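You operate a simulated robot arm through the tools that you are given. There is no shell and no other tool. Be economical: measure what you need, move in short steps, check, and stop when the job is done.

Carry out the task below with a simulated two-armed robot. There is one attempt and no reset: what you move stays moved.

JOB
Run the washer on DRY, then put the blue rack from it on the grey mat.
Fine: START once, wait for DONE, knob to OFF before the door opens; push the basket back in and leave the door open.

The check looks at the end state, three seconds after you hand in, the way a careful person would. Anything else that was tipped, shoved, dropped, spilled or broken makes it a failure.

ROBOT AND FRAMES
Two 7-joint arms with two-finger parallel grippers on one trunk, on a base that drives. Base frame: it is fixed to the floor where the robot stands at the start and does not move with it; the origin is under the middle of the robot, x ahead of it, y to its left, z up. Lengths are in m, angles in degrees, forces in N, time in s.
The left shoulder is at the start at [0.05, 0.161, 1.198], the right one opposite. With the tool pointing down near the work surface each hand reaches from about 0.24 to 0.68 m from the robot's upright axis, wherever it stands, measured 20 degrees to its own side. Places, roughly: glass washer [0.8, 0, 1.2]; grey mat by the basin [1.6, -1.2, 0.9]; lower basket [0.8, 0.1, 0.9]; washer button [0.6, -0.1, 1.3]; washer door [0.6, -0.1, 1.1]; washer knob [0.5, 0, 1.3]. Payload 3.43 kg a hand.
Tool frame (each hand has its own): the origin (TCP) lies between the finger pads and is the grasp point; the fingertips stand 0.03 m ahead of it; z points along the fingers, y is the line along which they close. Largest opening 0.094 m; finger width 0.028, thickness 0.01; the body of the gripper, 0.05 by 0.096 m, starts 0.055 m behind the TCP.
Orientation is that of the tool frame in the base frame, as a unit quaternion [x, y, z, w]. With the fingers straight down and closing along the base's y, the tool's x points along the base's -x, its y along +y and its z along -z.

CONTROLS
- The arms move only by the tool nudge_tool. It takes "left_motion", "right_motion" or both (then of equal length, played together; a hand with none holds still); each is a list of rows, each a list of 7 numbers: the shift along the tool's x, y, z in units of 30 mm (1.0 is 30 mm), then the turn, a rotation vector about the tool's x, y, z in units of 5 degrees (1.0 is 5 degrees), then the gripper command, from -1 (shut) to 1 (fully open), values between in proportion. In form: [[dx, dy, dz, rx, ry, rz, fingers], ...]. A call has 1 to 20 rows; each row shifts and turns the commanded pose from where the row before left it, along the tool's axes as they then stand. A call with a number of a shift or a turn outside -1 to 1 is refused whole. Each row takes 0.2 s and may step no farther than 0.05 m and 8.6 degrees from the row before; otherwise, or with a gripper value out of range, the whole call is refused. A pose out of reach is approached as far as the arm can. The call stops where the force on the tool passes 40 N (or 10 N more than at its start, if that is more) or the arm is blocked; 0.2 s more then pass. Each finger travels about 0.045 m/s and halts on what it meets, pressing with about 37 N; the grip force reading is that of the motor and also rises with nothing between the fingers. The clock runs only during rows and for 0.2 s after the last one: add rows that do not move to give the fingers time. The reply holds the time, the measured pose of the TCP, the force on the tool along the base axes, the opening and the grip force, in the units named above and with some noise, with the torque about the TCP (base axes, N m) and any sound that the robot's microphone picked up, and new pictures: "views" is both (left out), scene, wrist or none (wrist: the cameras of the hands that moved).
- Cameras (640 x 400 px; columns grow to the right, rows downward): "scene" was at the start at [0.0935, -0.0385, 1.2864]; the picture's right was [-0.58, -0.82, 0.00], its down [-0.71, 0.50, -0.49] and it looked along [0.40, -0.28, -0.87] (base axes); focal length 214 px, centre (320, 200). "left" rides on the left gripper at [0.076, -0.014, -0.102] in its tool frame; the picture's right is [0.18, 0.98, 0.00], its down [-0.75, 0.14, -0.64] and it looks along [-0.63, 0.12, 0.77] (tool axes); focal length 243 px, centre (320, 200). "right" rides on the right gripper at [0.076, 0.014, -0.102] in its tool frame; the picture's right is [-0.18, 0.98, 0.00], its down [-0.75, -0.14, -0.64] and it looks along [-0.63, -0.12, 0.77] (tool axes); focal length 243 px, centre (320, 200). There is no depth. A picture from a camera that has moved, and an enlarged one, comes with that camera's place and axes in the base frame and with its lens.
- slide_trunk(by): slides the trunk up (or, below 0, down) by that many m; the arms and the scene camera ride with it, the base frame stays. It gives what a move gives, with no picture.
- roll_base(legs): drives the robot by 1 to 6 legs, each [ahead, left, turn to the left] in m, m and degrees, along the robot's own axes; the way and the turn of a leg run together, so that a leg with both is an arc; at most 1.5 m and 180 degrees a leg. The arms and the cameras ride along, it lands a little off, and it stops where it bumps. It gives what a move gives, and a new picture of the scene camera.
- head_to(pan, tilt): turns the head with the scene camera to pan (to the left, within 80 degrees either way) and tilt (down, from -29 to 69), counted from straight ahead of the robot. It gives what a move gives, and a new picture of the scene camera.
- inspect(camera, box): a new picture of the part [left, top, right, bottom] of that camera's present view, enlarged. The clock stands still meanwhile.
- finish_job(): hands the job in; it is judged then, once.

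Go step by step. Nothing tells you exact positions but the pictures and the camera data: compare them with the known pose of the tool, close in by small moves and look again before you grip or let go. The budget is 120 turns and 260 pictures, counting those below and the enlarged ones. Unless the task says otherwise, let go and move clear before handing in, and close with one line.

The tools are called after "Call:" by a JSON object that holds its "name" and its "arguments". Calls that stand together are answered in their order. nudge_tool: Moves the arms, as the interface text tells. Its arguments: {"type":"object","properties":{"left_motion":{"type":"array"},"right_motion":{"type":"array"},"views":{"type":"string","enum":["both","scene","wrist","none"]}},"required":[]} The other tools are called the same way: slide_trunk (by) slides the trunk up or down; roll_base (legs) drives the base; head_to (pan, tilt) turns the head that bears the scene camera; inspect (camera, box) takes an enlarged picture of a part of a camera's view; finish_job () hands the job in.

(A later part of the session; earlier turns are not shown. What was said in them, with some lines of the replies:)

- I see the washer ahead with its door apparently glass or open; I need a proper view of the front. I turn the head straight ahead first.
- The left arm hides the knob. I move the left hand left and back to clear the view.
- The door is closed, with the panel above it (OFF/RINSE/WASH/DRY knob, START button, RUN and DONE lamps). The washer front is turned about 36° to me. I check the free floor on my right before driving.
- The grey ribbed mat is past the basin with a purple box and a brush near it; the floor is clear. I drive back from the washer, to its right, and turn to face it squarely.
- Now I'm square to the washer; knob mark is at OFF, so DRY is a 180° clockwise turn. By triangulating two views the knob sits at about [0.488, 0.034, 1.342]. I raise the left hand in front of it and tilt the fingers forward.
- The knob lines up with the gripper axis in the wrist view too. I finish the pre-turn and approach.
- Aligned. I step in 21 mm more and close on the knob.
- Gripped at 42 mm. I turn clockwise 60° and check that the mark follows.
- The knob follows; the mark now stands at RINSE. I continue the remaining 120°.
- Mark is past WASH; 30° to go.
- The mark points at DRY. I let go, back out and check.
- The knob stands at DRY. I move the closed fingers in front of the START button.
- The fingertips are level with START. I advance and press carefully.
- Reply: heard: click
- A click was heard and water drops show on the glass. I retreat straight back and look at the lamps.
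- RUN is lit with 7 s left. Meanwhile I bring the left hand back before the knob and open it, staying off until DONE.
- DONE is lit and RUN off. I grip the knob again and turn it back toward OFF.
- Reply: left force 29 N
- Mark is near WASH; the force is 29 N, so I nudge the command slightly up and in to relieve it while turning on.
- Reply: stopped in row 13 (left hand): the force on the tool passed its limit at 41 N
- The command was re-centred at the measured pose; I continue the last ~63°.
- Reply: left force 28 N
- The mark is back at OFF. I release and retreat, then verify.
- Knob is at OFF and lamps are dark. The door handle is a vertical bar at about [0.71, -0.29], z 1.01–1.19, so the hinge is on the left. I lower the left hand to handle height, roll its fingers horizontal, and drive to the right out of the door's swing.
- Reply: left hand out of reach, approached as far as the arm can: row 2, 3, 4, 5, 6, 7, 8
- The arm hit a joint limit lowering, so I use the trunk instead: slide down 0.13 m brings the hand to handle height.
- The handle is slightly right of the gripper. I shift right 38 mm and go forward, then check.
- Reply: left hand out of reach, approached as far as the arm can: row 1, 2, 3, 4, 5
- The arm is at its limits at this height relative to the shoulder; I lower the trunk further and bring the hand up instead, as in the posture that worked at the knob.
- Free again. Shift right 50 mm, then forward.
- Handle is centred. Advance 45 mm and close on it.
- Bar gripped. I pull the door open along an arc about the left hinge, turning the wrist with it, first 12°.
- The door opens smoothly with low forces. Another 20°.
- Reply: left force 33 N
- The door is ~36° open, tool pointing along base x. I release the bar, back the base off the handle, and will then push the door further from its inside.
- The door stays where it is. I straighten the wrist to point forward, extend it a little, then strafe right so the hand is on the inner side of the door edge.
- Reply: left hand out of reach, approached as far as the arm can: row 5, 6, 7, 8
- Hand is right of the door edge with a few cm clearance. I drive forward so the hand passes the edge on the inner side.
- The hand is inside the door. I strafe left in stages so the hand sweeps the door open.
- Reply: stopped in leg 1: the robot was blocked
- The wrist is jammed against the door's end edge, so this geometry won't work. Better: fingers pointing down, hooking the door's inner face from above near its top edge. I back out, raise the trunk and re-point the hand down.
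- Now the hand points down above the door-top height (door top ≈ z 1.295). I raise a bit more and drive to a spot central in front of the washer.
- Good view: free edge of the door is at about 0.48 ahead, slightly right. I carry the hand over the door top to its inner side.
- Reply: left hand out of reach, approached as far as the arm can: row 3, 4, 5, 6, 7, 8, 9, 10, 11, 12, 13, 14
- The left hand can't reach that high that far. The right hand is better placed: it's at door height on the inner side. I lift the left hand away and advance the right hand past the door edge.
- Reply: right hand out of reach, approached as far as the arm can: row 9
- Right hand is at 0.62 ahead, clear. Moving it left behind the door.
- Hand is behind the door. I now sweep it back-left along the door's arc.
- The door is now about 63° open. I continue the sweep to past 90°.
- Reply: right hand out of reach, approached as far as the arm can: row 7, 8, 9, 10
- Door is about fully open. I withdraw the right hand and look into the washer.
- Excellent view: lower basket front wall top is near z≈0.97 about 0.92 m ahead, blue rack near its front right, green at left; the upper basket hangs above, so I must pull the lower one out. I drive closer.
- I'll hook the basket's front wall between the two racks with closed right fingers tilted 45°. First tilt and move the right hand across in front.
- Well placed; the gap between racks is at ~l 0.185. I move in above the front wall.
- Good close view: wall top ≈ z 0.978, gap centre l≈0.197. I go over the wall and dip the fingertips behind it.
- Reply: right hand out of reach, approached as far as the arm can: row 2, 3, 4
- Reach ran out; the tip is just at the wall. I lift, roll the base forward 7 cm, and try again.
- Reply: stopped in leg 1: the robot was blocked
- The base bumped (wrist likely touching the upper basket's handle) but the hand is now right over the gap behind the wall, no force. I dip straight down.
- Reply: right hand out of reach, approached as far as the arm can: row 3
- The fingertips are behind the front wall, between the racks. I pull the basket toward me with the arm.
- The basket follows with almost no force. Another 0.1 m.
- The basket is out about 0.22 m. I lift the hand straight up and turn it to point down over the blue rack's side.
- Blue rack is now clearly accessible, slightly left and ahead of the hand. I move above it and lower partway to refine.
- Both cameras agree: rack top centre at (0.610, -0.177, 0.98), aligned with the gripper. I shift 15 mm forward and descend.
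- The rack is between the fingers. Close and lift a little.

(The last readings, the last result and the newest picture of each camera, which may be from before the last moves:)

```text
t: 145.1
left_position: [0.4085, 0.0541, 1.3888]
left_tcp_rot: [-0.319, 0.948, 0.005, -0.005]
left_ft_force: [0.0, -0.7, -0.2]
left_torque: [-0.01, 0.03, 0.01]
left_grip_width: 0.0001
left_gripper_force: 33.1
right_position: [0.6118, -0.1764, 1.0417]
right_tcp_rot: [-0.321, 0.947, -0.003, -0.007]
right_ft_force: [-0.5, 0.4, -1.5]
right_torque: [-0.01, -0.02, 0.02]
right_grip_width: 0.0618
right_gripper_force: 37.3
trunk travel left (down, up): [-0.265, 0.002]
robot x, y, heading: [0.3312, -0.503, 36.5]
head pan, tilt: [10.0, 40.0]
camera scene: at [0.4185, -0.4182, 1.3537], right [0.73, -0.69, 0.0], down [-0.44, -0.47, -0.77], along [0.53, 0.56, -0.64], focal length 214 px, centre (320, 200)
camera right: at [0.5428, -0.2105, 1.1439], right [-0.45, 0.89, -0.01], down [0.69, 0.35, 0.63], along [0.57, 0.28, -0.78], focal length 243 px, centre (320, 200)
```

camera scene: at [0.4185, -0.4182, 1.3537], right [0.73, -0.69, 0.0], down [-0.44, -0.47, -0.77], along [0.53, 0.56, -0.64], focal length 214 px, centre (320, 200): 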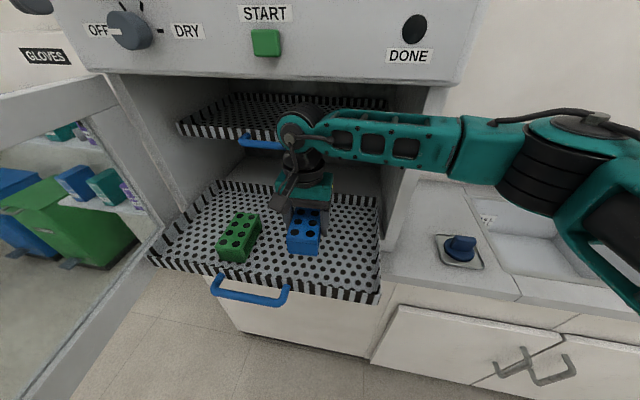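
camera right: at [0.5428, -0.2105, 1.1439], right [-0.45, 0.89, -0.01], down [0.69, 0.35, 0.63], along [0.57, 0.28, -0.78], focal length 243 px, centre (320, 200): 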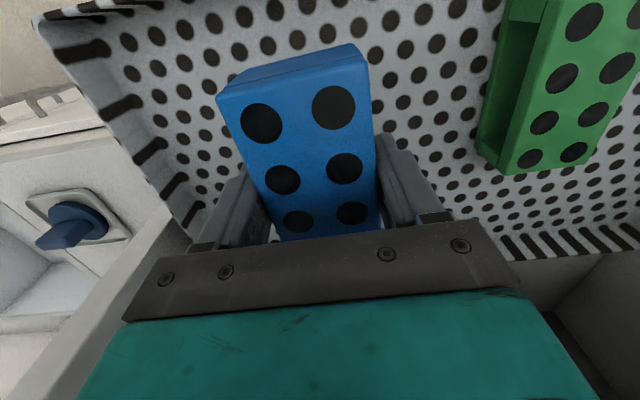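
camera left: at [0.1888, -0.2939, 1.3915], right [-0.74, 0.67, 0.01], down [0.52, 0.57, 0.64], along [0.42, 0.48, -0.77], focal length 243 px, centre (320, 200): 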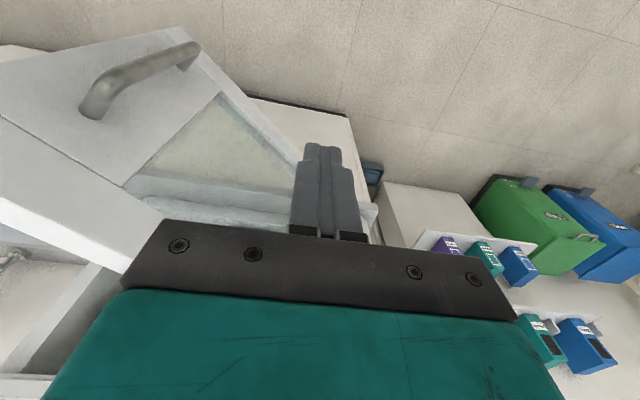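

Rack is held (62 mm). I raise it while drawing it back toward me, clear of panel and basket.

Call:
{"name": "nudge_tool", "arguments": {"right_motion": [[0.8, -0.3, -0.5, 0, 0, 0, -1], [0.8, -0.6, -0.5, 0, 0, 0, -1], [0.8, -0.8, -0.5, 0, 0, 0, -1], [0.5, -0.9, -0.4, 0, 0, 0, -1], [0, -1, 0, 0, 0, 0, -1], [0, -1, 0, 0, 0, 0, -1], [0, -1, 0, 0, 0, 0, -1], [0, -1, 0, 0, 0, 0, -1], [0, -1, 0, 0, 0, 0, -1], [0, -1, 0, 0, 0, 0, -1]], "views": "none"}}

Call:
{"name": "roll_base", "arguments": {"legs": [[-0.25, 0, 0]]}}

Call:
{"name": "head_to", "arguments": {"pan": -50, "tilt": 20}}

```text
t: 147.2
left_position: [0.4086, 0.0535, 1.3894]
left_tcp_rot: [-0.32, 0.948, 0.004, -0.004]
left_ft_force: [1.0, 0.2, -0.1]
left_torque: [0.0, -0.04, -0.01]
left_grip_width: 0.0002
left_gripper_force: 33.1
right_position: [0.6979, -0.4362, 1.0993]
right_tcp_rot: [-0.32, 0.947, -0.003, -0.007]
right_ft_force: [0.1, -0.1, -0.8]
right_torque: [-0.01, 0.01, -0.01]
right_grip_width: 0.0619
right_gripper_force: 36.9
trunk travel left (down, up): [-0.265, 0.002]
robot x, y, heading: [0.3279, -0.502, 36.9]
head pan, tilt: [10.0, 40.0]
```

```text
t: 149.1
left_position: [0.2117, -0.0954, 1.389]
left_tcp_rot: [-0.317, 0.949, 0.004, -0.005]
left_ft_force: [-1.4, -0.4, -0.2]
left_torque: [-0.02, -0.02, 0.02]
left_grip_width: 0.0001
left_gripper_force: 32.8
right_position: [0.4974, -0.5849, 1.1002]
right_tcp_rot: [-0.317, 0.948, -0.004, -0.007]
right_ft_force: [-1.3, -1.0, -0.7]
right_torque: [0.02, -0.02, 0.01]
right_grip_width: 0.0619
right_gripper_force: 37.2
trunk travel left (down, up): [-0.265, 0.002]
robot x, y, heading: [0.1283, -0.6494, 36.3]
head pan, tilt: [10.0, 40.0]
camera scene: at [0.2195, -0.5662, 1.3538], right [0.72, -0.69, 0.0], down [-0.44, -0.46, -0.77], along [0.53, 0.55, -0.64], focal length 214 px, centre (320, 200)
```

scene: 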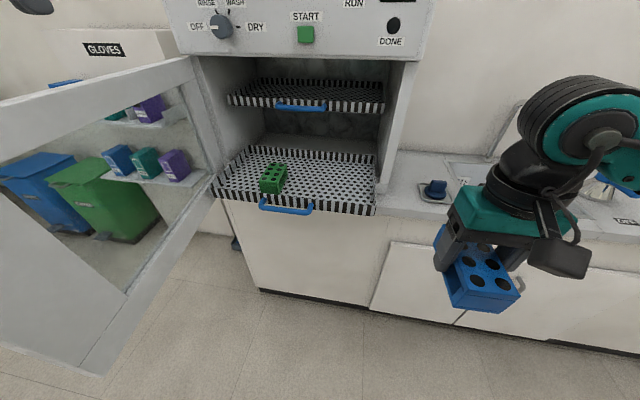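

```text
t: 150.4
left_position: [0.2125, -0.0933, 1.3884]
left_tcp_rot: [-0.316, 0.949, 0.004, -0.005]
left_ft_force: [0.1, 0.6, -0.6]
left_torque: [0.02, 0.01, 0.01]
left_grip_width: 0.0001
left_gripper_force: 33.3
right_position: [0.4978, -0.585, 1.0986]
right_tcp_rot: [-0.317, 0.948, -0.003, -0.006]
right_ft_force: [-0.6, 0.3, -0.6]
right_torque: [0.03, 0.0, -0.03]
right_grip_width: 0.0618
right_gripper_force: 37.7
trunk travel left (down, up): [-0.265, 0.002]
robot x, y, heading: [0.1257, -0.6497, 36.1]
head pan, tilt: [-50.0, 20.0]
camera scene: at [0.2518, -0.6493, 1.3851], right [-0.24, -0.97, 0.0], down [-0.33, 0.08, -0.94], along [0.91, -0.22, -0.34], focal length 214 px, centre (320, 200)
```

scene: 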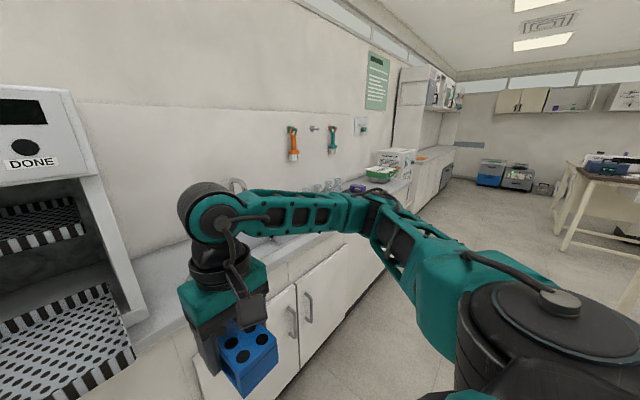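

The way along the counter is clear (table is far behind). I strafe right about 1.1 m toward the mat.

Call:
{"name": "roll_base", "arguments": {"legs": [[0, -1.1, 0]]}}

Call:
{"name": "head_to", "arguments": {"pan": -10, "tilt": 30}}

```text
t: 160.3
left_position: [0.8678, -0.9867, 1.389]
left_tcp_rot: [-0.313, 0.95, 0.004, -0.005]
left_ft_force: [-0.7, -0.4, 0.3]
left_torque: [0.0, -0.03, -0.01]
left_grip_width: 0.0001
left_gripper_force: 32.8
right_position: [1.1485, -1.4806, 1.0982]
right_tcp_rot: [-0.313, 0.95, -0.003, -0.007]
right_ft_force: [-0.1, -0.2, -1.5]
right_torque: [0.03, 0.02, -0.03]
right_grip_width: 0.0616
right_gripper_force: 37.0
trunk travel left (down, up): [-0.265, 0.002]
robot x, y, heading: [0.7805, -1.5418, 35.8]
head pan, tilt: [-50.0, 20.0]
camera scene: at [0.9029, -1.5429, 1.3851], right [-0.24, -0.97, 0.0], down [-0.33, 0.08, -0.94], along [0.91, -0.23, -0.34], focal length 214 px, centre (320, 200)
```

scene: 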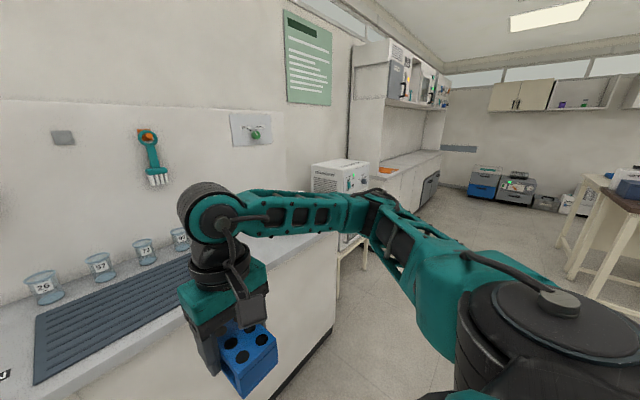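

```text
t: 161.4
left_position: [0.8663, -0.9868, 1.3886]
left_tcp_rot: [-0.313, 0.95, 0.004, -0.005]
left_ft_force: [-0.1, -0.3, 0.0]
left_torque: [0.05, -0.02, 0.01]
left_grip_width: 0.0
left_gripper_force: 33.2
right_position: [1.149, -1.4797, 1.0995]
right_tcp_rot: [-0.313, 0.95, -0.003, -0.007]
right_ft_force: [-0.3, 0.3, -1.4]
right_torque: [0.0, 0.0, 0.02]
right_grip_width: 0.0619
right_gripper_force: 36.8
trunk travel left (down, up): [-0.265, 0.002]
robot x, y, heading: [0.7752, -1.5393, 35.9]
head pan, tilt: [-10.0, 30.0]
camera scene: at [0.8939, -1.4807, 1.3691], right [0.44, -0.9, 0.0], down [-0.45, -0.22, -0.87], along [0.78, 0.38, -0.5], focal length 214 px, centre (320, 200)
```

scene: 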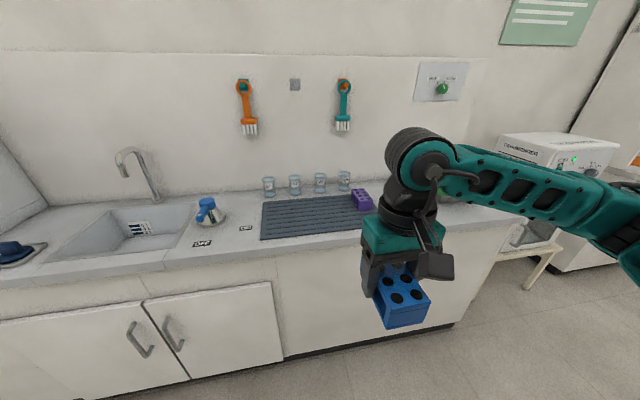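

The mat lies ahead, purple rack at its back-right, its left half free. I drive forward 0.27 m.

Call:
{"name": "roll_base", "arguments": {"legs": [[0.27, 0, 0]]}}

Call:
{"name": "head_to", "arguments": {"pan": -5, "tilt": 45}}

```text
t: 163.3
left_position: [1.0906, -0.828, 1.3878]
left_tcp_rot: [-0.312, 0.95, 0.004, -0.005]
left_ft_force: [0.7, 0.1, 0.0]
left_torque: [-0.01, 0.0, 0.05]
left_grip_width: 0.0
left_gripper_force: 33.1
right_position: [1.371, -1.3212, 1.0986]
right_tcp_rot: [-0.313, 0.95, -0.003, -0.008]
right_ft_force: [-0.4, -0.4, -1.2]
right_torque: [0.0, 0.02, 0.02]
right_grip_width: 0.0615
right_gripper_force: 37.2
trunk travel left (down, up): [-0.265, 0.002]
robot x, y, heading: [1.0044, -1.386, 35.7]
head pan, tilt: [-10.0, 30.0]
camera scene: at [1.115, -1.3215, 1.369], right [0.43, -0.9, 0.0], down [-0.45, -0.22, -0.87], along [0.78, 0.38, -0.5], focal length 214 px, centre (320, 200)
```

scene: 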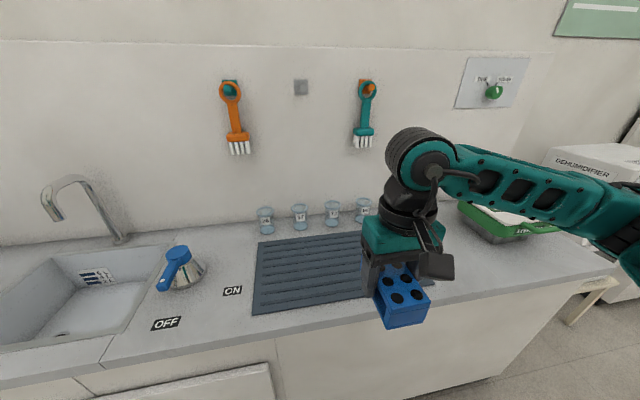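

```text
t: 164.1
left_position: [1.0886, -0.8278, 1.3888]
left_tcp_rot: [-0.312, 0.95, 0.003, -0.005]
left_ft_force: [0.3, -0.1, 0.2]
left_torque: [-0.02, 0.0, 0.01]
left_grip_width: 0.0
left_gripper_force: 33.3
right_position: [1.3696, -1.3226, 1.0992]
right_tcp_rot: [-0.312, 0.95, -0.003, -0.007]
right_ft_force: [0.7, 0.1, -0.6]
right_torque: [-0.01, 0.04, 0.0]
right_grip_width: 0.0618
right_gripper_force: 37.1
trunk travel left (down, up): [-0.265, 0.002]
robot x, y, heading: [1.0023, -1.3824, 35.7]
head pan, tilt: [-5.0, 45.0]
camera scene: at [1.1029, -1.3196, 1.3465], right [0.51, -0.86, 0.0], down [-0.61, -0.36, -0.71], along [0.61, 0.36, -0.71], focal length 214 px, centre (320, 200)
```

scene: 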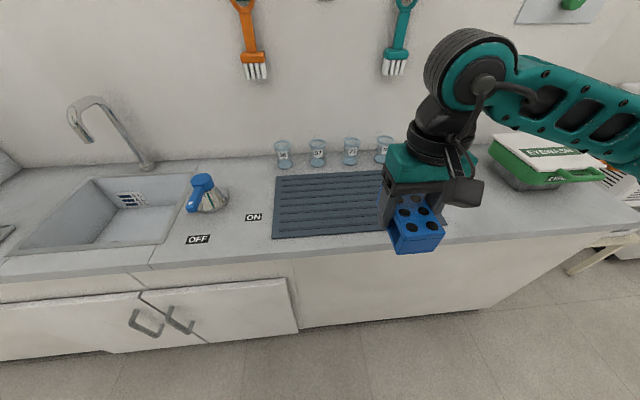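

Mat top is at z≈0.90. I carry the rack over the free middle-left of the mat.

Call:
{"name": "nudge_tool", "arguments": {"right_motion": [[-0.9, 0.48, 0, 0, 0, 0, -1], [-0.9, 0.48, 0, 0, 0, 0, -1], [-0.9, 0.48, 0, 0, 0, 0, -1], [-0.9, 0.48, 0, 0, 0, 0, -1], [-0.9, 0.48, 0, 0, 0, 0, -1], [-0.9, 0.48, 0, 0, 0, 0, -1], [-0.9, 0.48, 0, 0, 0, 0, -1], [-0.9, 0.48, 0, 0, 0, 0, -1], [0, 0, 1, 0, 0, 0, -1], [0, 0, 1, 0, 0, 0, -1], [0, 0, 0.9, 0, 0, 0, -1]]}}

```text
t: 166.5
left_position: [1.0901, -0.829, 1.3891]
left_tcp_rot: [-0.311, 0.95, 0.004, -0.005]
left_ft_force: [0.1, -0.8, -0.3]
left_torque: [0.03, -0.03, 0.03]
left_grip_width: 0.0
left_gripper_force: 33.2
right_position: [1.4743, -1.0999, 1.0071]
right_tcp_rot: [-0.312, 0.95, -0.004, -0.007]
right_ft_force: [-0.2, 0.8, -0.9]
right_torque: [0.0, 0.0, 0.0]
right_grip_width: 0.062
right_gripper_force: 37.0
trunk travel left (down, up): [-0.265, 0.002]
robot x, y, heading: [1.0024, -1.3837, 35.8]
head pan, tilt: [-5.0, 45.0]
camera scene: at [1.1032, -1.3196, 1.3464], right [0.51, -0.86, 0.0], down [-0.61, -0.36, -0.71], along [0.61, 0.36, -0.71], focal length 214 px, centre (320, 200)
camera right: at [1.4062, -1.1337, 1.1093], right [-0.43, 0.9, 0.0], down [0.7, 0.34, 0.63], along [0.57, 0.27, -0.78], focal length 243 px, centre (320, 200)
```

scene: 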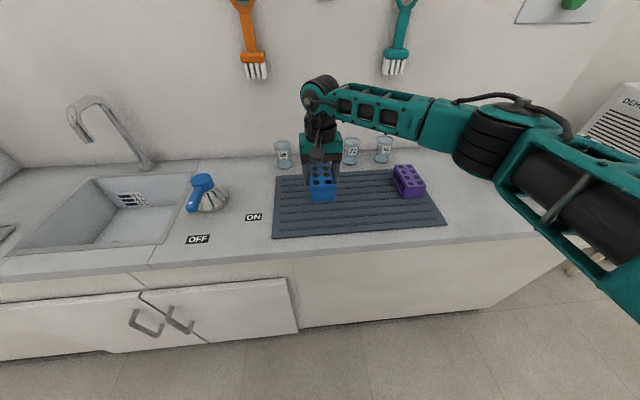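
right: 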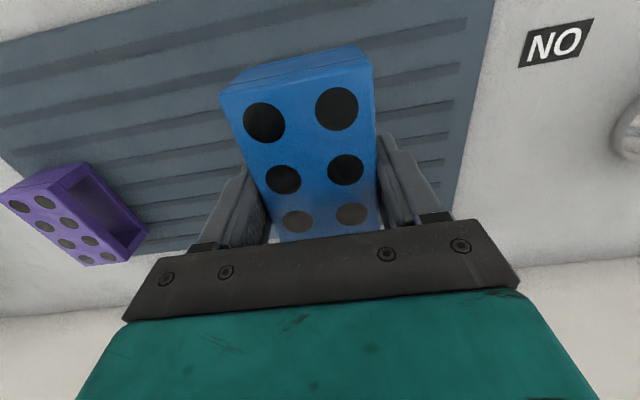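

The rack is over the mat. A small shift back/right for margin, then lower in steps.

Call:
{"name": "nudge_tool", "arguments": {"right_motion": [[0.5, -0.8, 0, 0, 0, 0, -1], [0, 0, 0.8, 0, 0, 0, -1], [0, 0, 0.8, 0, 0, 0, -1], [0, 0, 0.1, 0, 0, 0, -1], [0, 0, 0, 0, 0, 0, -1]]}}

```text
t: 167.7
left_position: [1.0903, -0.8286, 1.3897]
left_tcp_rot: [-0.312, 0.95, 0.004, -0.004]
left_ft_force: [-0.1, 0.2, 1.7]
left_torque: [0.03, -0.02, -0.06]
left_grip_width: 0.0001
left_gripper_force: 32.3
right_position: [1.4747, -1.1302, 0.9561]
right_tcp_rot: [-0.312, 0.95, -0.003, -0.006]
right_ft_force: [0.6, 0.0, -0.9]
right_torque: [-0.02, -0.01, 0.0]
right_grip_width: 0.0618
right_gripper_force: 36.5
trunk travel left (down, up): [-0.265, 0.002]
robot x, y, heading: [1.0034, -1.3824, 35.9]
head pan, tilt: [-5.0, 45.0]
camera scene: at [1.103, -1.3196, 1.3464], right [0.51, -0.86, 0.0], down [-0.61, -0.36, -0.71], along [0.61, 0.36, -0.71], focal length 214 px, centre (320, 200)
camera right: at [1.4073, -1.1643, 1.0589], right [-0.43, 0.9, -0.01], down [0.7, 0.34, 0.63], along [0.57, 0.27, -0.78], focal length 243 px, centre (320, 200)
```

scene: 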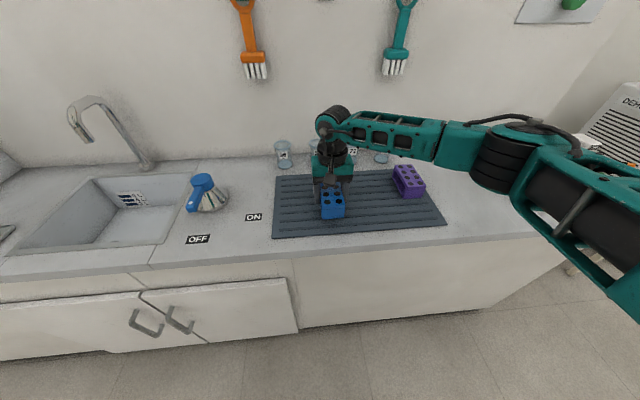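
right: 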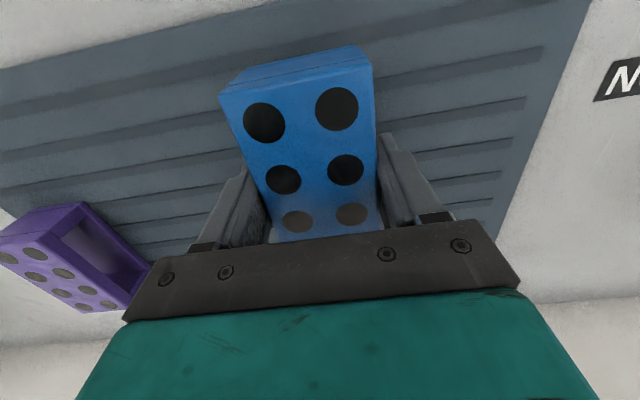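

Still in the air. I lower in 3 mm steps watching the force.

Call:
{"name": "nudge_tool", "arguments": {"right_motion": [[0, 0, 0.1, 0, 0, 0, -1], [0, 0, 0.1, 0, 0, 0, -1], [0, 0, 0.1, 0, 0, 0, -1], [0, 0, 0.1, 0, 0, 0, -1]], "views": "none"}}

Call:
{"name": "inspect", "arguments": {"camera": "scene", "box": [260, 150, 420, 250]}}

```text
t: 168.7
left_position: [1.0896, -0.829, 1.3883]
left_tcp_rot: [-0.311, 0.95, 0.004, -0.005]
left_ft_force: [0.1, -1.6, -0.7]
left_torque: [-0.01, 0.01, 0.01]
left_grip_width: 0.0001
left_gripper_force: 33.0
right_position: [1.4766, -1.1296, 0.9439]
right_tcp_rot: [-0.312, 0.95, -0.003, -0.008]
right_ft_force: [0.0, -0.6, -0.7]
right_torque: [0.03, 0.0, -0.03]
right_grip_width: 0.0617
right_gripper_force: 36.5
trunk travel left (down, up): [-0.265, 0.002]
robot x, y, heading: [1.0034, -1.3848, 35.7]
head pan, tilt: [-5.0, 45.0]
```

```text
4.00 times, centred on (340, 200) of scene
camera zoom: at [1.1029, -1.3195, 1.3464], right [0.51, -0.86, 0.0], down [-0.61, -0.36, -0.71], along [0.61, 0.36, -0.71], focal length 858 px, centre (240, 200)
```

zoom: 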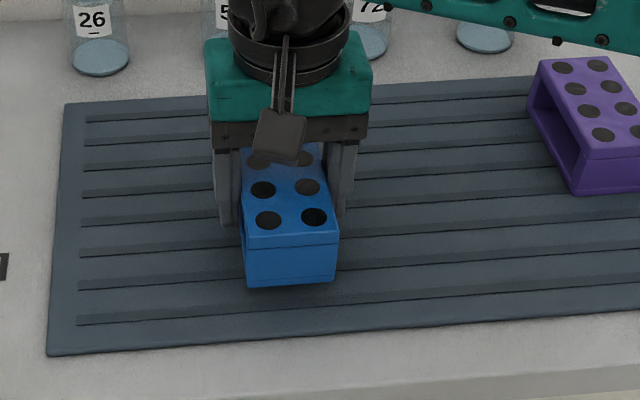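

No contact yet; continue down in small steps.

Call:
{"name": "nudge_tool", "arguments": {"right_motion": [[0, 0, 0.1, 0, 0, 0, -1], [0, 0, 0.1, 0, 0, 0, -1], [0, 0, 0.1, 0, 0, 0, -1]], "views": "none"}}

```text
t: 169.5
left_position: [1.0883, -0.8284, 1.3887]
left_tcp_rot: [-0.312, 0.95, 0.004, -0.005]
left_ft_force: [-0.3, -0.3, 0.2]
left_torque: [-0.03, 0.0, 0.02]
left_grip_width: 0.0
left_gripper_force: 33.1
right_position: [1.4747, -1.1329, 0.9348]
right_tcp_rot: [-0.312, 0.95, -0.004, -0.007]
right_ft_force: [0.0, 0.2, -1.4]
right_torque: [-0.03, -0.01, -0.03]
right_grip_width: 0.0619
right_gripper_force: 37.2
trunk travel left (down, up): [-0.265, 0.002]
robot x, y, heading: [1.0019, -1.3821, 35.6]
head pan, tilt: [-5.0, 45.0]
```

Call:
{"name": "nudge_tool", "arguments": {"right_motion": [[0, 0, 0.1, 0, 0, 0, -1], [0, 0, 0.1, 0, 0, 0, -1], [0, 0, 0.1, 0, 0, 0, -1]], "views": "none"}}

Call:
{"name": "inspect", "arguments": {"camera": "scene", "box": [260, 150, 420, 250]}}

```text
t: 170.3
left_position: [1.0899, -0.8291, 1.3877]
left_tcp_rot: [-0.312, 0.95, 0.004, -0.005]
left_ft_force: [0.3, 0.0, 0.2]
left_torque: [0.0, 0.0, 0.02]
left_grip_width: 0.0
left_gripper_force: 32.5
right_position: [1.4761, -1.1321, 0.9266]
right_tcp_rot: [-0.312, 0.95, -0.002, -0.007]
right_ft_force: [0.1, 0.9, -0.8]
right_torque: [0.01, -0.02, -0.02]
right_grip_width: 0.0616
right_gripper_force: 36.9
trunk travel left (down, up): [-0.265, 0.002]
robot x, y, heading: [1.0009, -1.3828, 35.6]
head pan, tilt: [-5.0, 45.0]
```

```text
4.00 times, centred on (340, 200) of scene
camera zoom: at [1.1029, -1.3195, 1.3464], right [0.51, -0.86, 0.0], down [-0.61, -0.36, -0.71], along [0.61, 0.36, -0.71], focal length 858 px, centre (240, 200)
```

zoom: 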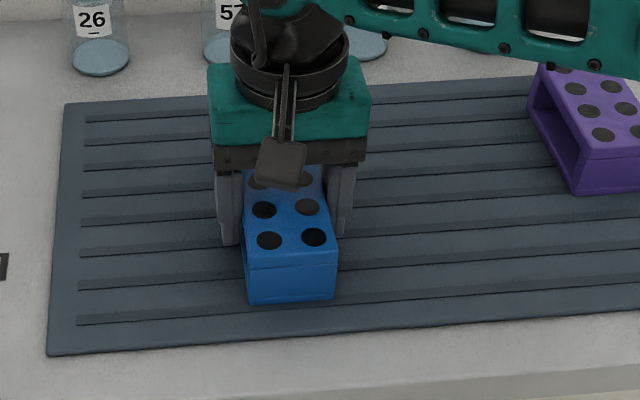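

Still free. I shift 12 mm forward for margin and continue down.

Call:
{"name": "nudge_tool", "arguments": {"right_motion": [[-0.4, 0, 0, 0, 0, 0, -1], [0, 0, 0.1, 0, 0, 0, -1], [0, 0, 0.1, 0, 0, 0, -1], [0, 0, 0.1, 0, 0, 0, -1]], "views": "none"}}

```text
t: 171.3
left_position: [1.0863, -0.8312, 1.3902]
left_tcp_rot: [-0.312, 0.95, 0.005, -0.002]
left_ft_force: [0.4, -0.1, -0.6]
left_torque: [0.01, -0.01, -0.03]
left_grip_width: 0.0001
left_gripper_force: 33.1
right_position: [1.4862, -1.1245, 0.9251]
right_tcp_rot: [-0.312, 0.95, -0.001, -0.002]
right_ft_force: [-0.8, -6.5, 35.2]
right_torque: [-0.06, -0.15, 0.01]
right_grip_width: 0.0624
right_gripper_force: 36.9
trunk travel left (down, up): [-0.265, 0.002]
robot x, y, heading: [1.0013, -1.3851, 35.7]
head pan, tilt: [-5.0, 45.0]
```

Contact: the rack is on the mat. I ease the pressure and open the fingers.

Call:
{"name": "nudge_tool", "arguments": {"right_motion": [[0, 0, -0.2, 0, 0, 0, -1], [0, 0, 0, 0, 0, 0, -0.2], [0, 0, 0, 0, 0, 0, 0.4], [0, 0, 0, 0, 0, 0, 1], [0, 0, 0, 0, 0, 0, 1], [0, 0, 0, 0, 0, 0, 1]]}}

```text
t: 172.7
left_position: [1.0899, -0.8293, 1.3881]
left_tcp_rot: [-0.311, 0.95, 0.004, -0.006]
left_ft_force: [0.1, -0.4, -0.1]
left_torque: [-0.02, 0.0, 0.0]
left_grip_width: 0.0
left_gripper_force: 32.7
right_position: [1.4848, -1.1246, 0.9231]
right_tcp_rot: [-0.312, 0.95, -0.003, -0.007]
right_ft_force: [-1.4, -0.7, -0.6]
right_torque: [0.04, 0.0, 0.01]
right_grip_width: 0.0939
right_gripper_force: 0.1
trunk travel left (down, up): [-0.265, 0.002]
robot x, y, heading: [1.0033, -1.3883, 35.6]
head pan, tilt: [-5.0, 45.0]
camera scene: at [1.1029, -1.3196, 1.3464], right [0.51, -0.86, 0.0], down [-0.61, -0.36, -0.71], along [0.61, 0.36, -0.71], focal length 214 px, centre (320, 200)
camera right: at [1.4171, -1.1572, 1.0262], right [-0.43, 0.9, -0.01], down [0.7, 0.34, 0.63], along [0.57, 0.27, -0.78], focal length 243 px, centre (320, 200)
```

scene: 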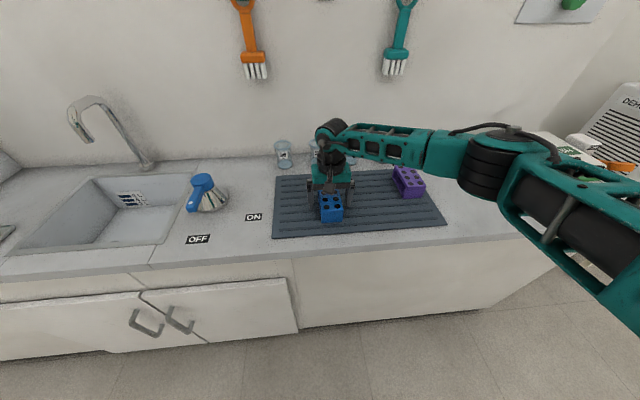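
right: 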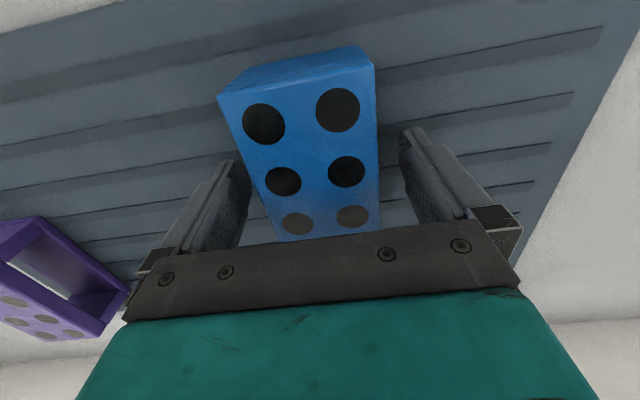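

Released and resting on the mat. I lift the hand straight up and draw it back.

Call:
{"name": "nudge_tool", "arguments": {"right_motion": [[0, 0, -0.7, 0, 0, 0, 1], [0, 0, -1, 0, 0, 0, 1], [0, 0, -1, 0, 0, 0, 1], [0, 0, -1, 0, 0, 0, 1], [0, 0, -1, 0, 0, 0, 1], [0.9, -0.4, -0.5, 0, 0, 0, 1], [0.9, -0.4, -0.5, 0, 0, 0, 1], [0.9, -0.4, 0, 0, 0, 0, 1], [0.9, -0.4, 0, 0, 0, 0, 1], [0.9, -0.4, 0, 0, 0, 0, 1], [0.9, -0.4, 0, 0, 0, 0, 1]], "views": "scene"}}

```text
t: 175.1
left_position: [1.0888, -0.829, 1.3892]
left_tcp_rot: [-0.311, 0.95, 0.004, -0.004]
left_ft_force: [0.6, -0.5, -0.8]
left_torque: [0.01, 0.01, -0.01]
left_grip_width: 0.0
left_gripper_force: 33.3
right_position: [1.3988, -1.2755, 1.0974]
right_tcp_rot: [-0.312, 0.95, -0.003, -0.007]
right_ft_force: [0.5, -0.6, 0.4]
right_torque: [0.02, 0.0, 0.0]
right_grip_width: 0.094
right_gripper_force: 0.0
trunk travel left (down, up): [-0.265, 0.002]
robot x, y, heading: [1.0021, -1.3791, 35.6]
head pan, tilt: [-5.0, 45.0]
camera scene: at [1.1027, -1.32, 1.3465], right [0.51, -0.86, 0.0], down [-0.61, -0.36, -0.71], along [0.61, 0.36, -0.71], focal length 214 px, centre (320, 200)
```

scene: 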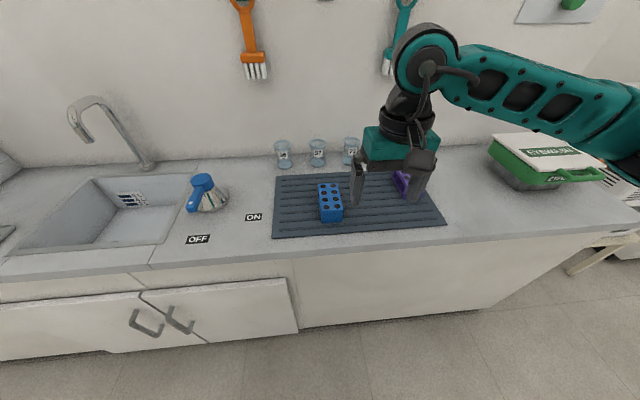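

The blue rack stands on the mat, everything else undisturbed. I drive back to the washer to push the basket in.

Call:
{"name": "roll_base", "arguments": {"legs": [[-0.27, 0, 0], [0, 1.0, 1.2]]}}

Call:
{"name": "head_to", "arguments": {"pan": 5, "tilt": 35}}

```text
t: 185.7
left_position: [0.2547, -0.1781, 1.3882]
left_tcp_rot: [-0.326, 0.945, 0.003, -0.005]
left_ft_force: [-0.2, 0.2, 0.4]
left_torque: [0.0, -0.01, 0.0]
left_grip_width: 0.0
left_gripper_force: 33.0
right_position: [0.5776, -0.6164, 1.0979]
right_tcp_rot: [-0.326, 0.945, -0.003, -0.007]
right_ft_force: [0.9, 0.0, -0.1]
right_torque: [-0.01, 0.0, -0.01]
right_grip_width: 0.0939
right_gripper_force: 0.0
trunk travel left (down, up): [-0.265, 0.002]
robot x, y, heading: [0.179, -0.7375, 37.4]
head pan, tilt: [-5.0, 45.0]
camera scene: at [0.2823, -0.6688, 1.3465], right [0.54, -0.84, 0.0], down [-0.6, -0.38, -0.71], along [0.6, 0.38, -0.71], focal length 214 px, centre (320, 200)
```

scene: 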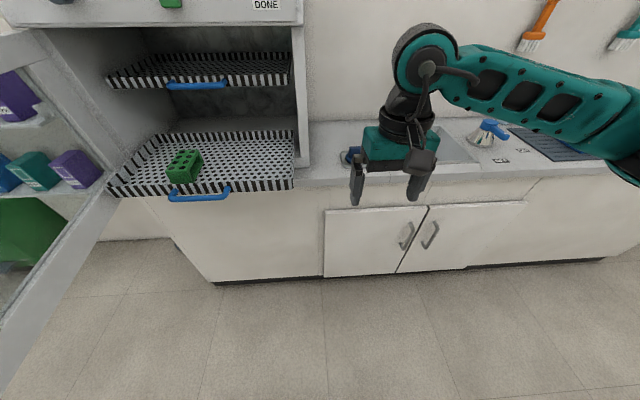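

```text
t: 186.5
left_position: [0.2549, -0.1785, 1.3885]
left_tcp_rot: [-0.325, 0.946, 0.003, -0.005]
left_ft_force: [0.1, 0.5, 0.0]
left_torque: [-0.02, -0.03, 0.01]
left_grip_width: 0.0001
left_gripper_force: 33.3
right_position: [0.5782, -0.6157, 1.0973]
right_tcp_rot: [-0.326, 0.945, -0.003, -0.007]
right_ft_force: [-0.4, -0.1, 0.1]
right_torque: [-0.01, 0.0, 0.01]
right_grip_width: 0.0938
right_gripper_force: 0.1
trunk travel left (down, up): [-0.265, 0.002]
robot x, y, heading: [0.1794, -0.7362, 37.5]
head pan, tilt: [5.0, 35.0]
camera scene: at [0.2788, -0.6531, 1.3612], right [0.67, -0.74, 0.0], down [-0.42, -0.39, -0.82], along [0.6, 0.55, -0.57], focal length 214 px, centre (320, 200)
```

scene: 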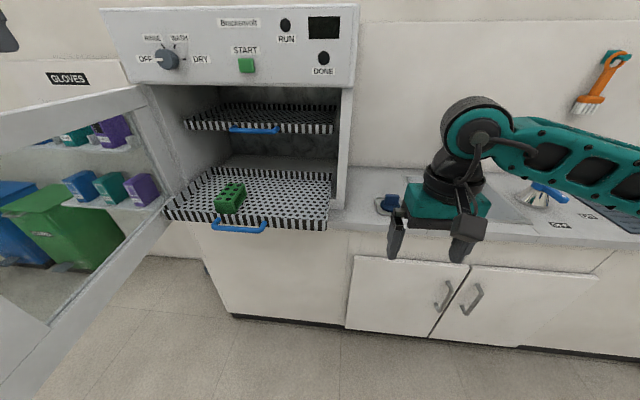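

Basket position matches my model (handle at ≈ (0.45, -0.18, 0.95)). I'll push on its front wall just right of the handle with closed fingers tilted 45°; first posture the arm.

Call:
{"name": "nudge_tool", "arguments": {"right_motion": [[0, 1, 0, 0, -1, 0, -1], [0, 1, 0, 0, -1, 0, -1], [0, 1, 0, 0, -1, 0, -1], [0, 1, 0, 0, -1, 0, -1], [0, 1, 0, 0, -1, 0, -1], [0, 1, 0, 0, -1, 0, -1], [0, 1, 0, 0, -1, 0, -1], [0, 1, 0, 0, -1, 0, -1], [0, 1, 0, 0, -1, 0, -1], [0, 1, 0, 0, 0, 0, -1], [0, 0.35, 0, 0, 0, 0, -1], [0.75, 0, 0.75, 0, 0, 0, -1], [0.75, 0, 0.75, 0, 0, 0, -1], [0.75, 0, 0.75, 0, 0, 0, -1], [0.75, 0, 0.75, 0, 0, 0, -1]]}}

```text
t: 189.7
left_position: [0.2546, -0.179, 1.3889]
left_tcp_rot: [-0.325, 0.946, 0.003, -0.005]
left_ft_force: [0.5, 0.3, -0.3]
left_torque: [0.03, 0.0, 0.02]
left_grip_width: 0.0
left_gripper_force: 32.6
right_position: [0.3862, -0.3725, 0.9684]
right_tcp_rot: [-0.301, 0.876, 0.121, 0.356]
right_ft_force: [0.6, 0.3, 0.0]
right_torque: [-0.04, 0.0, -0.02]
right_grip_width: 0.0001
right_gripper_force: 33.5
trunk travel left (down, up): [-0.265, 0.002]
robot x, y, heading: [0.185, -0.7355, 37.2]
head pan, tilt: [5.0, 35.0]
camera scene: at [0.279, -0.6529, 1.3613], right [0.67, -0.74, 0.0], down [-0.42, -0.39, -0.82], along [0.6, 0.55, -0.57], focal length 214 px, centre (320, 200)
camera right: at [0.2787, -0.44, 0.9881], right [-0.5, 0.86, 0.13], down [0.16, -0.05, 0.99], along [0.85, 0.51, -0.11], focal length 243 px, centre (320, 200)
```

scene: 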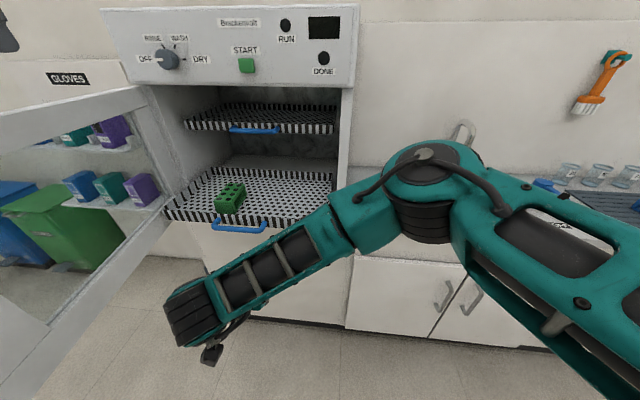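
right: 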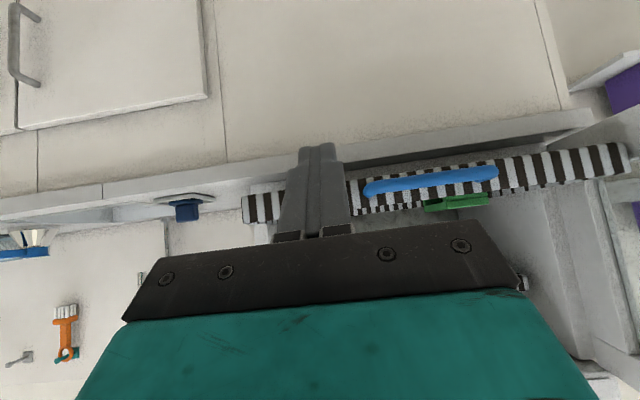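

Aligned just right of the handle, at wall height. I drive forward 0.2 m (touching the wall in the last cm), then push with the arm.

Call:
{"name": "roll_base", "arguments": {"legs": [[0.2, 0, 0]]}}

Call:
{"name": "inspect", "arguments": {"camera": "right", "box": [0, 0, 640, 400]}}

```text
t: 191.2
left_position: [0.4122, -0.0576, 1.3887]
left_tcp_rot: [-0.326, 0.946, 0.004, -0.004]
left_ft_force: [0.0, 0.4, -0.2]
left_torque: [-0.01, 0.01, -0.01]
left_grip_width: 0.0001
left_gripper_force: 33.1
right_position: [0.543, -0.2525, 0.9683]
right_tcp_rot: [-0.303, 0.876, 0.121, 0.355]
right_ft_force: [-0.5, -0.7, -0.4]
right_torque: [-0.04, 0.01, -0.02]
right_grip_width: 0.0001
right_gripper_force: 33.4
trunk travel left (down, up): [-0.265, 0.002]
robot x, y, heading: [0.3394, -0.6158, 37.3]
head pan, tilt: [5.0, 35.0]
camera scene: at [0.4365, -0.532, 1.3612], right [0.68, -0.74, 0.0], down [-0.42, -0.39, -0.82], along [0.6, 0.55, -0.57], focal length 214 px, centre (320, 200)
```

scene: 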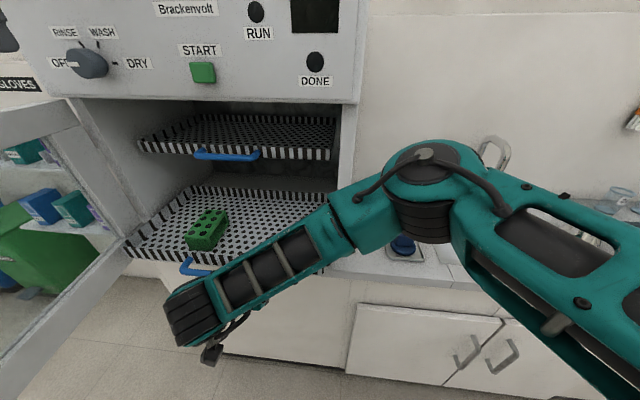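

```text
1.00 times, centred on (320, 200) of right (not enlarged: the box is as wide or as high as the picture)
camera zoom: at [0.4358, -0.3194, 0.9883], right [-0.5, 0.86, 0.13], down [0.16, -0.05, 0.99], along [0.85, 0.52, -0.11], focal length 243 px, centre (320, 200)
```

zoom: 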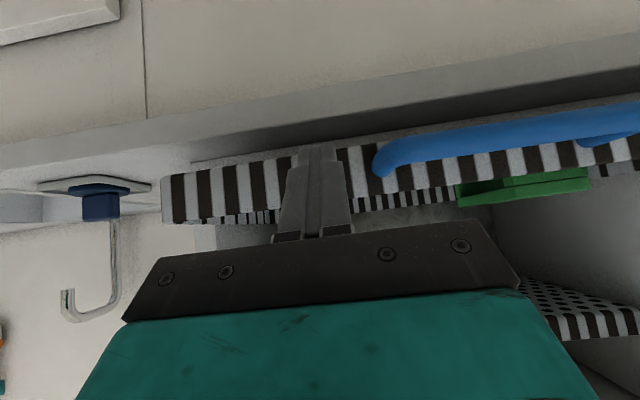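

The tip is at the wall within its height band. I raise 5 mm and push forward with the arm.

Call:
{"name": "nudge_tool", "arguments": {"right_motion": [[-0.12, 0, -0.12, 0, 0, 0, -1], [-0.7, 0, 0.7, 0, 0, 0, -1], [-0.7, 0, 0.7, 0, 0, 0, -1], [-0.7, 0, 0.7, 0, 0, 0, -1]]}}

```text
t: 192.2
left_position: [0.4118, -0.0579, 1.388]
left_tcp_rot: [-0.326, 0.945, 0.004, -0.005]
left_ft_force: [0.7, -0.2, -0.6]
left_torque: [0.0, -0.03, -0.02]
left_grip_width: 0.0001
left_gripper_force: 32.6
right_position: [0.6135, -0.1988, 0.9733]
right_tcp_rot: [-0.302, 0.876, 0.122, 0.355]
right_ft_force: [0.5, -0.4, 0.2]
right_torque: [0.01, 0.02, -0.01]
right_grip_width: 0.0003
right_gripper_force: 32.7
trunk travel left (down, up): [-0.265, 0.002]
robot x, y, heading: [0.3409, -0.6174, 37.6]
head pan, tilt: [5.0, 35.0]
camera scene: at [0.4361, -0.5325, 1.3612], right [0.68, -0.74, 0.0], down [-0.42, -0.39, -0.82], along [0.6, 0.55, -0.57], focal length 214 px, centre (320, 200)
camera right: at [0.5055, -0.2662, 0.9918], right [-0.5, 0.86, 0.13], down [0.16, -0.05, 0.99], along [0.85, 0.51, -0.11], focal length 243 px, centre (320, 200)
```

scene: 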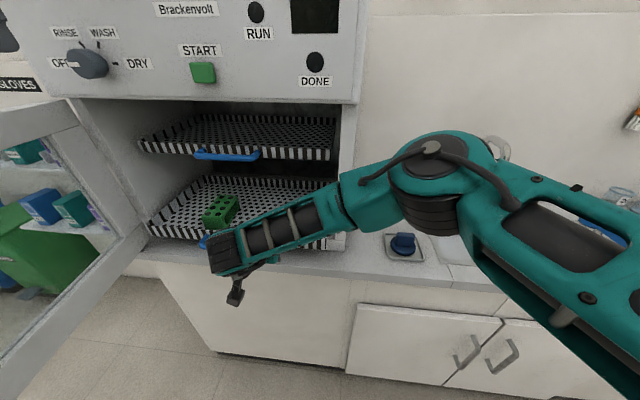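
right: 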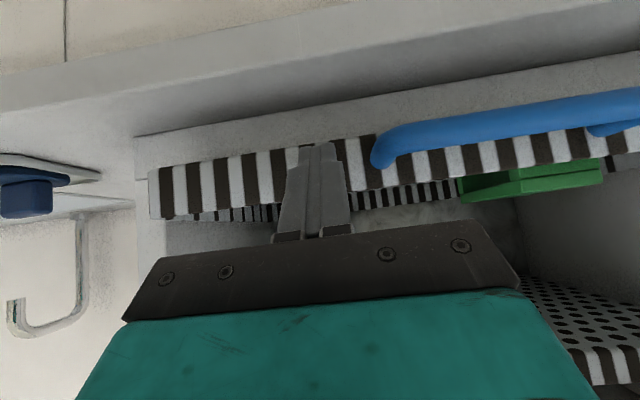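

The basket is sliding in. Continue to its original depth.

Call:
{"name": "nudge_tool", "arguments": {"right_motion": [[-0.7, 0, 0.7, 0, 0, 0, -1], [-0.7, 0, 0.7, 0, 0, 0, -1], [-0.7, 0, 0.7, 0, 0, 0, -1], [-0.25, 0, 0.25, 0, 0, 0, -1]]}}

```text
t: 193.2
left_position: [0.4114, -0.0575, 1.3895]
left_tcp_rot: [-0.325, 0.946, 0.004, -0.006]
left_ft_force: [-0.2, 0.7, 0.4]
left_torque: [0.0, 0.01, 0.04]
left_grip_width: 0.0
left_gripper_force: 33.0
right_position: [0.6904, -0.136, 0.9689]
right_tcp_rot: [-0.304, 0.875, 0.122, 0.356]
right_ft_force: [0.1, -0.3, -0.3]
right_torque: [-0.01, 0.0, -0.03]
right_grip_width: 0.0001
right_gripper_force: 33.0
trunk travel left (down, up): [-0.265, 0.002]
robot x, y, heading: [0.3386, -0.6124, 37.3]
head pan, tilt: [5.0, 35.0]
camera scene: at [0.4358, -0.5326, 1.3613], right [0.68, -0.74, 0.0], down [-0.42, -0.39, -0.82], along [0.6, 0.55, -0.57], focal length 214 px, centre (320, 200)
camera right: at [0.5828, -0.2034, 0.9892], right [-0.5, 0.86, 0.13], down [0.16, -0.05, 0.99], along [0.85, 0.52, -0.11], focal length 243 px, centre (320, 200)
```

scene: 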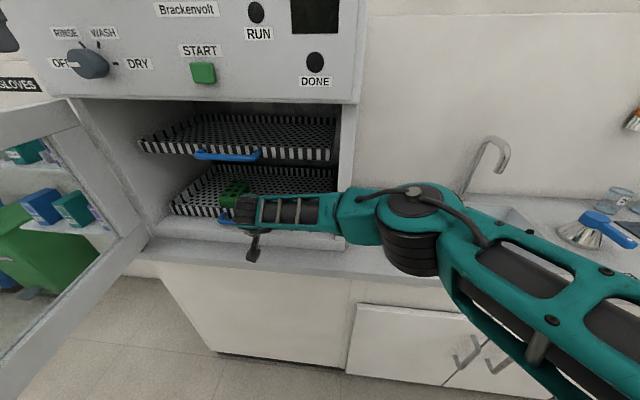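
right: 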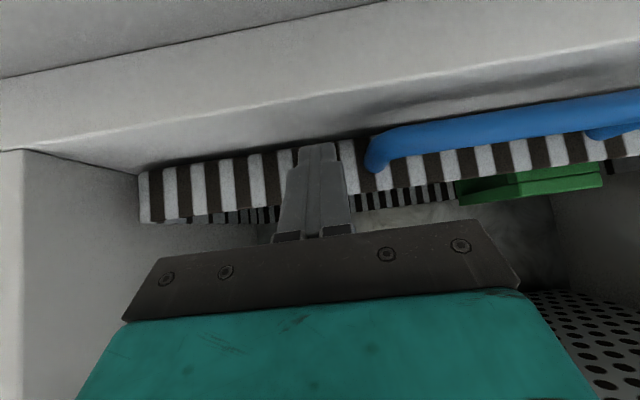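

Basket is nearly at its starting depth with no stop felt yet. I push a few more cm gently toward the stop.

Call:
{"name": "nudge_tool", "arguments": {"right_motion": [[-0.25, 0, 0.25, 0, 0, 0, -1], [-0.25, 0, 0.25, 0, 0, 0, -1], [-0.25, 0, 0.25, 0, 0, 0, -1]], "views": "wrist"}}

```text
t: 194.1
left_position: [0.4087, -0.0575, 1.389]
left_tcp_rot: [-0.326, 0.946, 0.004, -0.004]
left_ft_force: [-0.4, -0.5, 0.3]
left_torque: [-0.03, 0.03, 0.04]
left_grip_width: 0.0002
left_gripper_force: 33.0
right_position: [0.6978, -0.1305, 0.9716]
right_tcp_rot: [-0.303, 0.876, 0.122, 0.354]
right_ft_force: [-9.7, -6.0, 0.4]
right_torque: [-0.04, 0.14, -0.01]
right_grip_width: 0.0
right_gripper_force: 33.1
right hand out of reach, approached as far as the arm can: row 2, 3
trunk travel left (down, up): [-0.265, 0.002]
robot x, y, heading: [0.3405, -0.6172, 37.3]
head pan, tilt: [5.0, 35.0]
camera right: at [0.5891, -0.1982, 0.9899], right [-0.5, 0.85, 0.13], down [0.16, -0.05, 0.99], along [0.85, 0.52, -0.11], focal length 243 px, centre (320, 200)
```

right: 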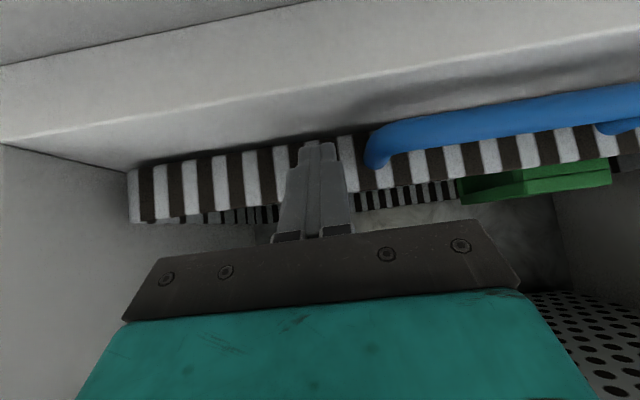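

A steady 11 N push-back: the basket is at its stop. I retreat the hand, back the base off and inspect.

Call:
{"name": "nudge_tool", "arguments": {"right_motion": [[0.7, 0, -0.7, 0, 0, 0, -1], [0.7, 0, -0.7, 0, 0, 0, -1], [0.7, 0, -0.7, 0, 0, 0, -1], [0.7, 0, -0.7, 0, 0, 0, -1], [0.7, 0, -0.7, 0, 0, 0, -1], [0.7, 0, -0.7, 0, 0, 0, -1], [0, -1, 0, 0, 0, 0, -1], [0, -1, 0, 0, 0, 0, -1], [0, -1, 0, 0, 0, 0, -1], [0, -1, 0, 0, 0, 0, -1], [0, -1, 0, 0, 0, 0, -1], [0, -1, 0, 0, 0, 0, -1]], "views": "none"}}

Call:
{"name": "roll_base", "arguments": {"legs": [[-0.3, 0, 0]]}}

Call:
{"name": "inspect", "arguments": {"camera": "scene", "box": [90, 0, 410, 200]}}

```text
t: 196.7
left_position: [0.4128, -0.0583, 1.389]
left_tcp_rot: [-0.326, 0.945, 0.005, -0.005]
left_ft_force: [-0.7, -0.7, 0.6]
left_torque: [0.02, 0.03, -0.01]
left_grip_width: 0.0
left_gripper_force: 33.4
right_position: [0.671, -0.3819, 0.975]
right_tcp_rot: [-0.303, 0.876, 0.121, 0.355]
right_ft_force: [-0.3, 0.1, -0.2]
right_torque: [-0.02, -0.02, -0.01]
right_grip_width: 0.0
right_gripper_force: 32.9
trunk travel left (down, up): [-0.265, 0.002]
robot x, y, heading: [0.3417, -0.6192, 37.5]
head pan, tilt: [5.0, 35.0]
```

```text
t: 198.7
left_position: [0.1763, -0.2374, 1.3881]
left_tcp_rot: [-0.325, 0.946, 0.003, -0.003]
left_ft_force: [-1.2, 0.9, 0.0]
left_torque: [0.04, 0.01, 0.02]
left_grip_width: 0.0
left_gripper_force: 32.6
right_position: [0.4345, -0.5629, 0.9738]
right_tcp_rot: [-0.302, 0.876, 0.121, 0.355]
right_ft_force: [-0.6, 0.0, 0.9]
right_torque: [0.02, -0.03, 0.05]
right_grip_width: 0.0
right_gripper_force: 33.2
trunk travel left (down, up): [-0.265, 0.002]
robot x, y, heading: [0.1029, -0.7952, 37.3]
head pan, tilt: [5.0, 35.0]
camera scene: at [0.2, -0.7133, 1.3614], right [0.67, -0.74, 0.0], down [-0.42, -0.39, -0.82], along [0.61, 0.55, -0.57], focal length 214 px, centre (320, 200)
```

scene: 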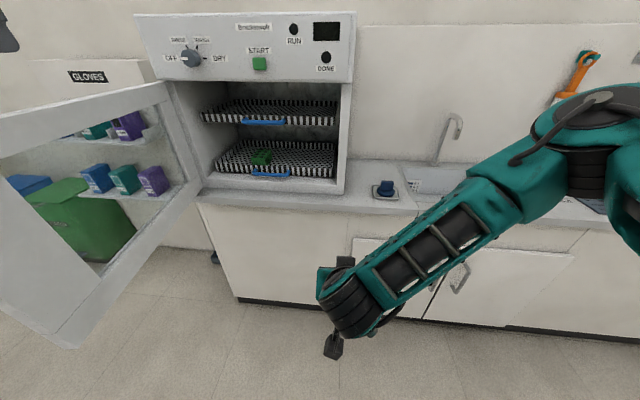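

```text
2.00 times, centred on (250, 100) of scene
camera zoom: at [0.2, -0.7133, 1.3614], right [0.67, -0.74, 0.0], down [-0.42, -0.39, -0.82], along [0.61, 0.55, -0.57], focal length 429 px, centre (460, 400)
```

zoom: 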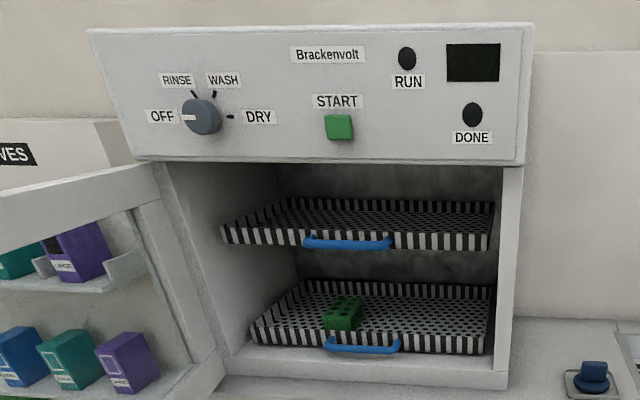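

The lower basket handle is back where it started and the upper basket hasn't moved. The knob is at OFF, the lamps are dark, the door is wide open, and the blue rack stands on the mat. Both hands are clear, so I'm handing in.

Call:
{"name": "finish_job", "arguments": {}}

```text
The job is handed in.
```

I handed the job in: the washer ran once on DRY until DONE, and I turned the knob to OFF before opening the door. The blue rack is on the grey mat, the basket is pushed back in to where it started, and the door is open.
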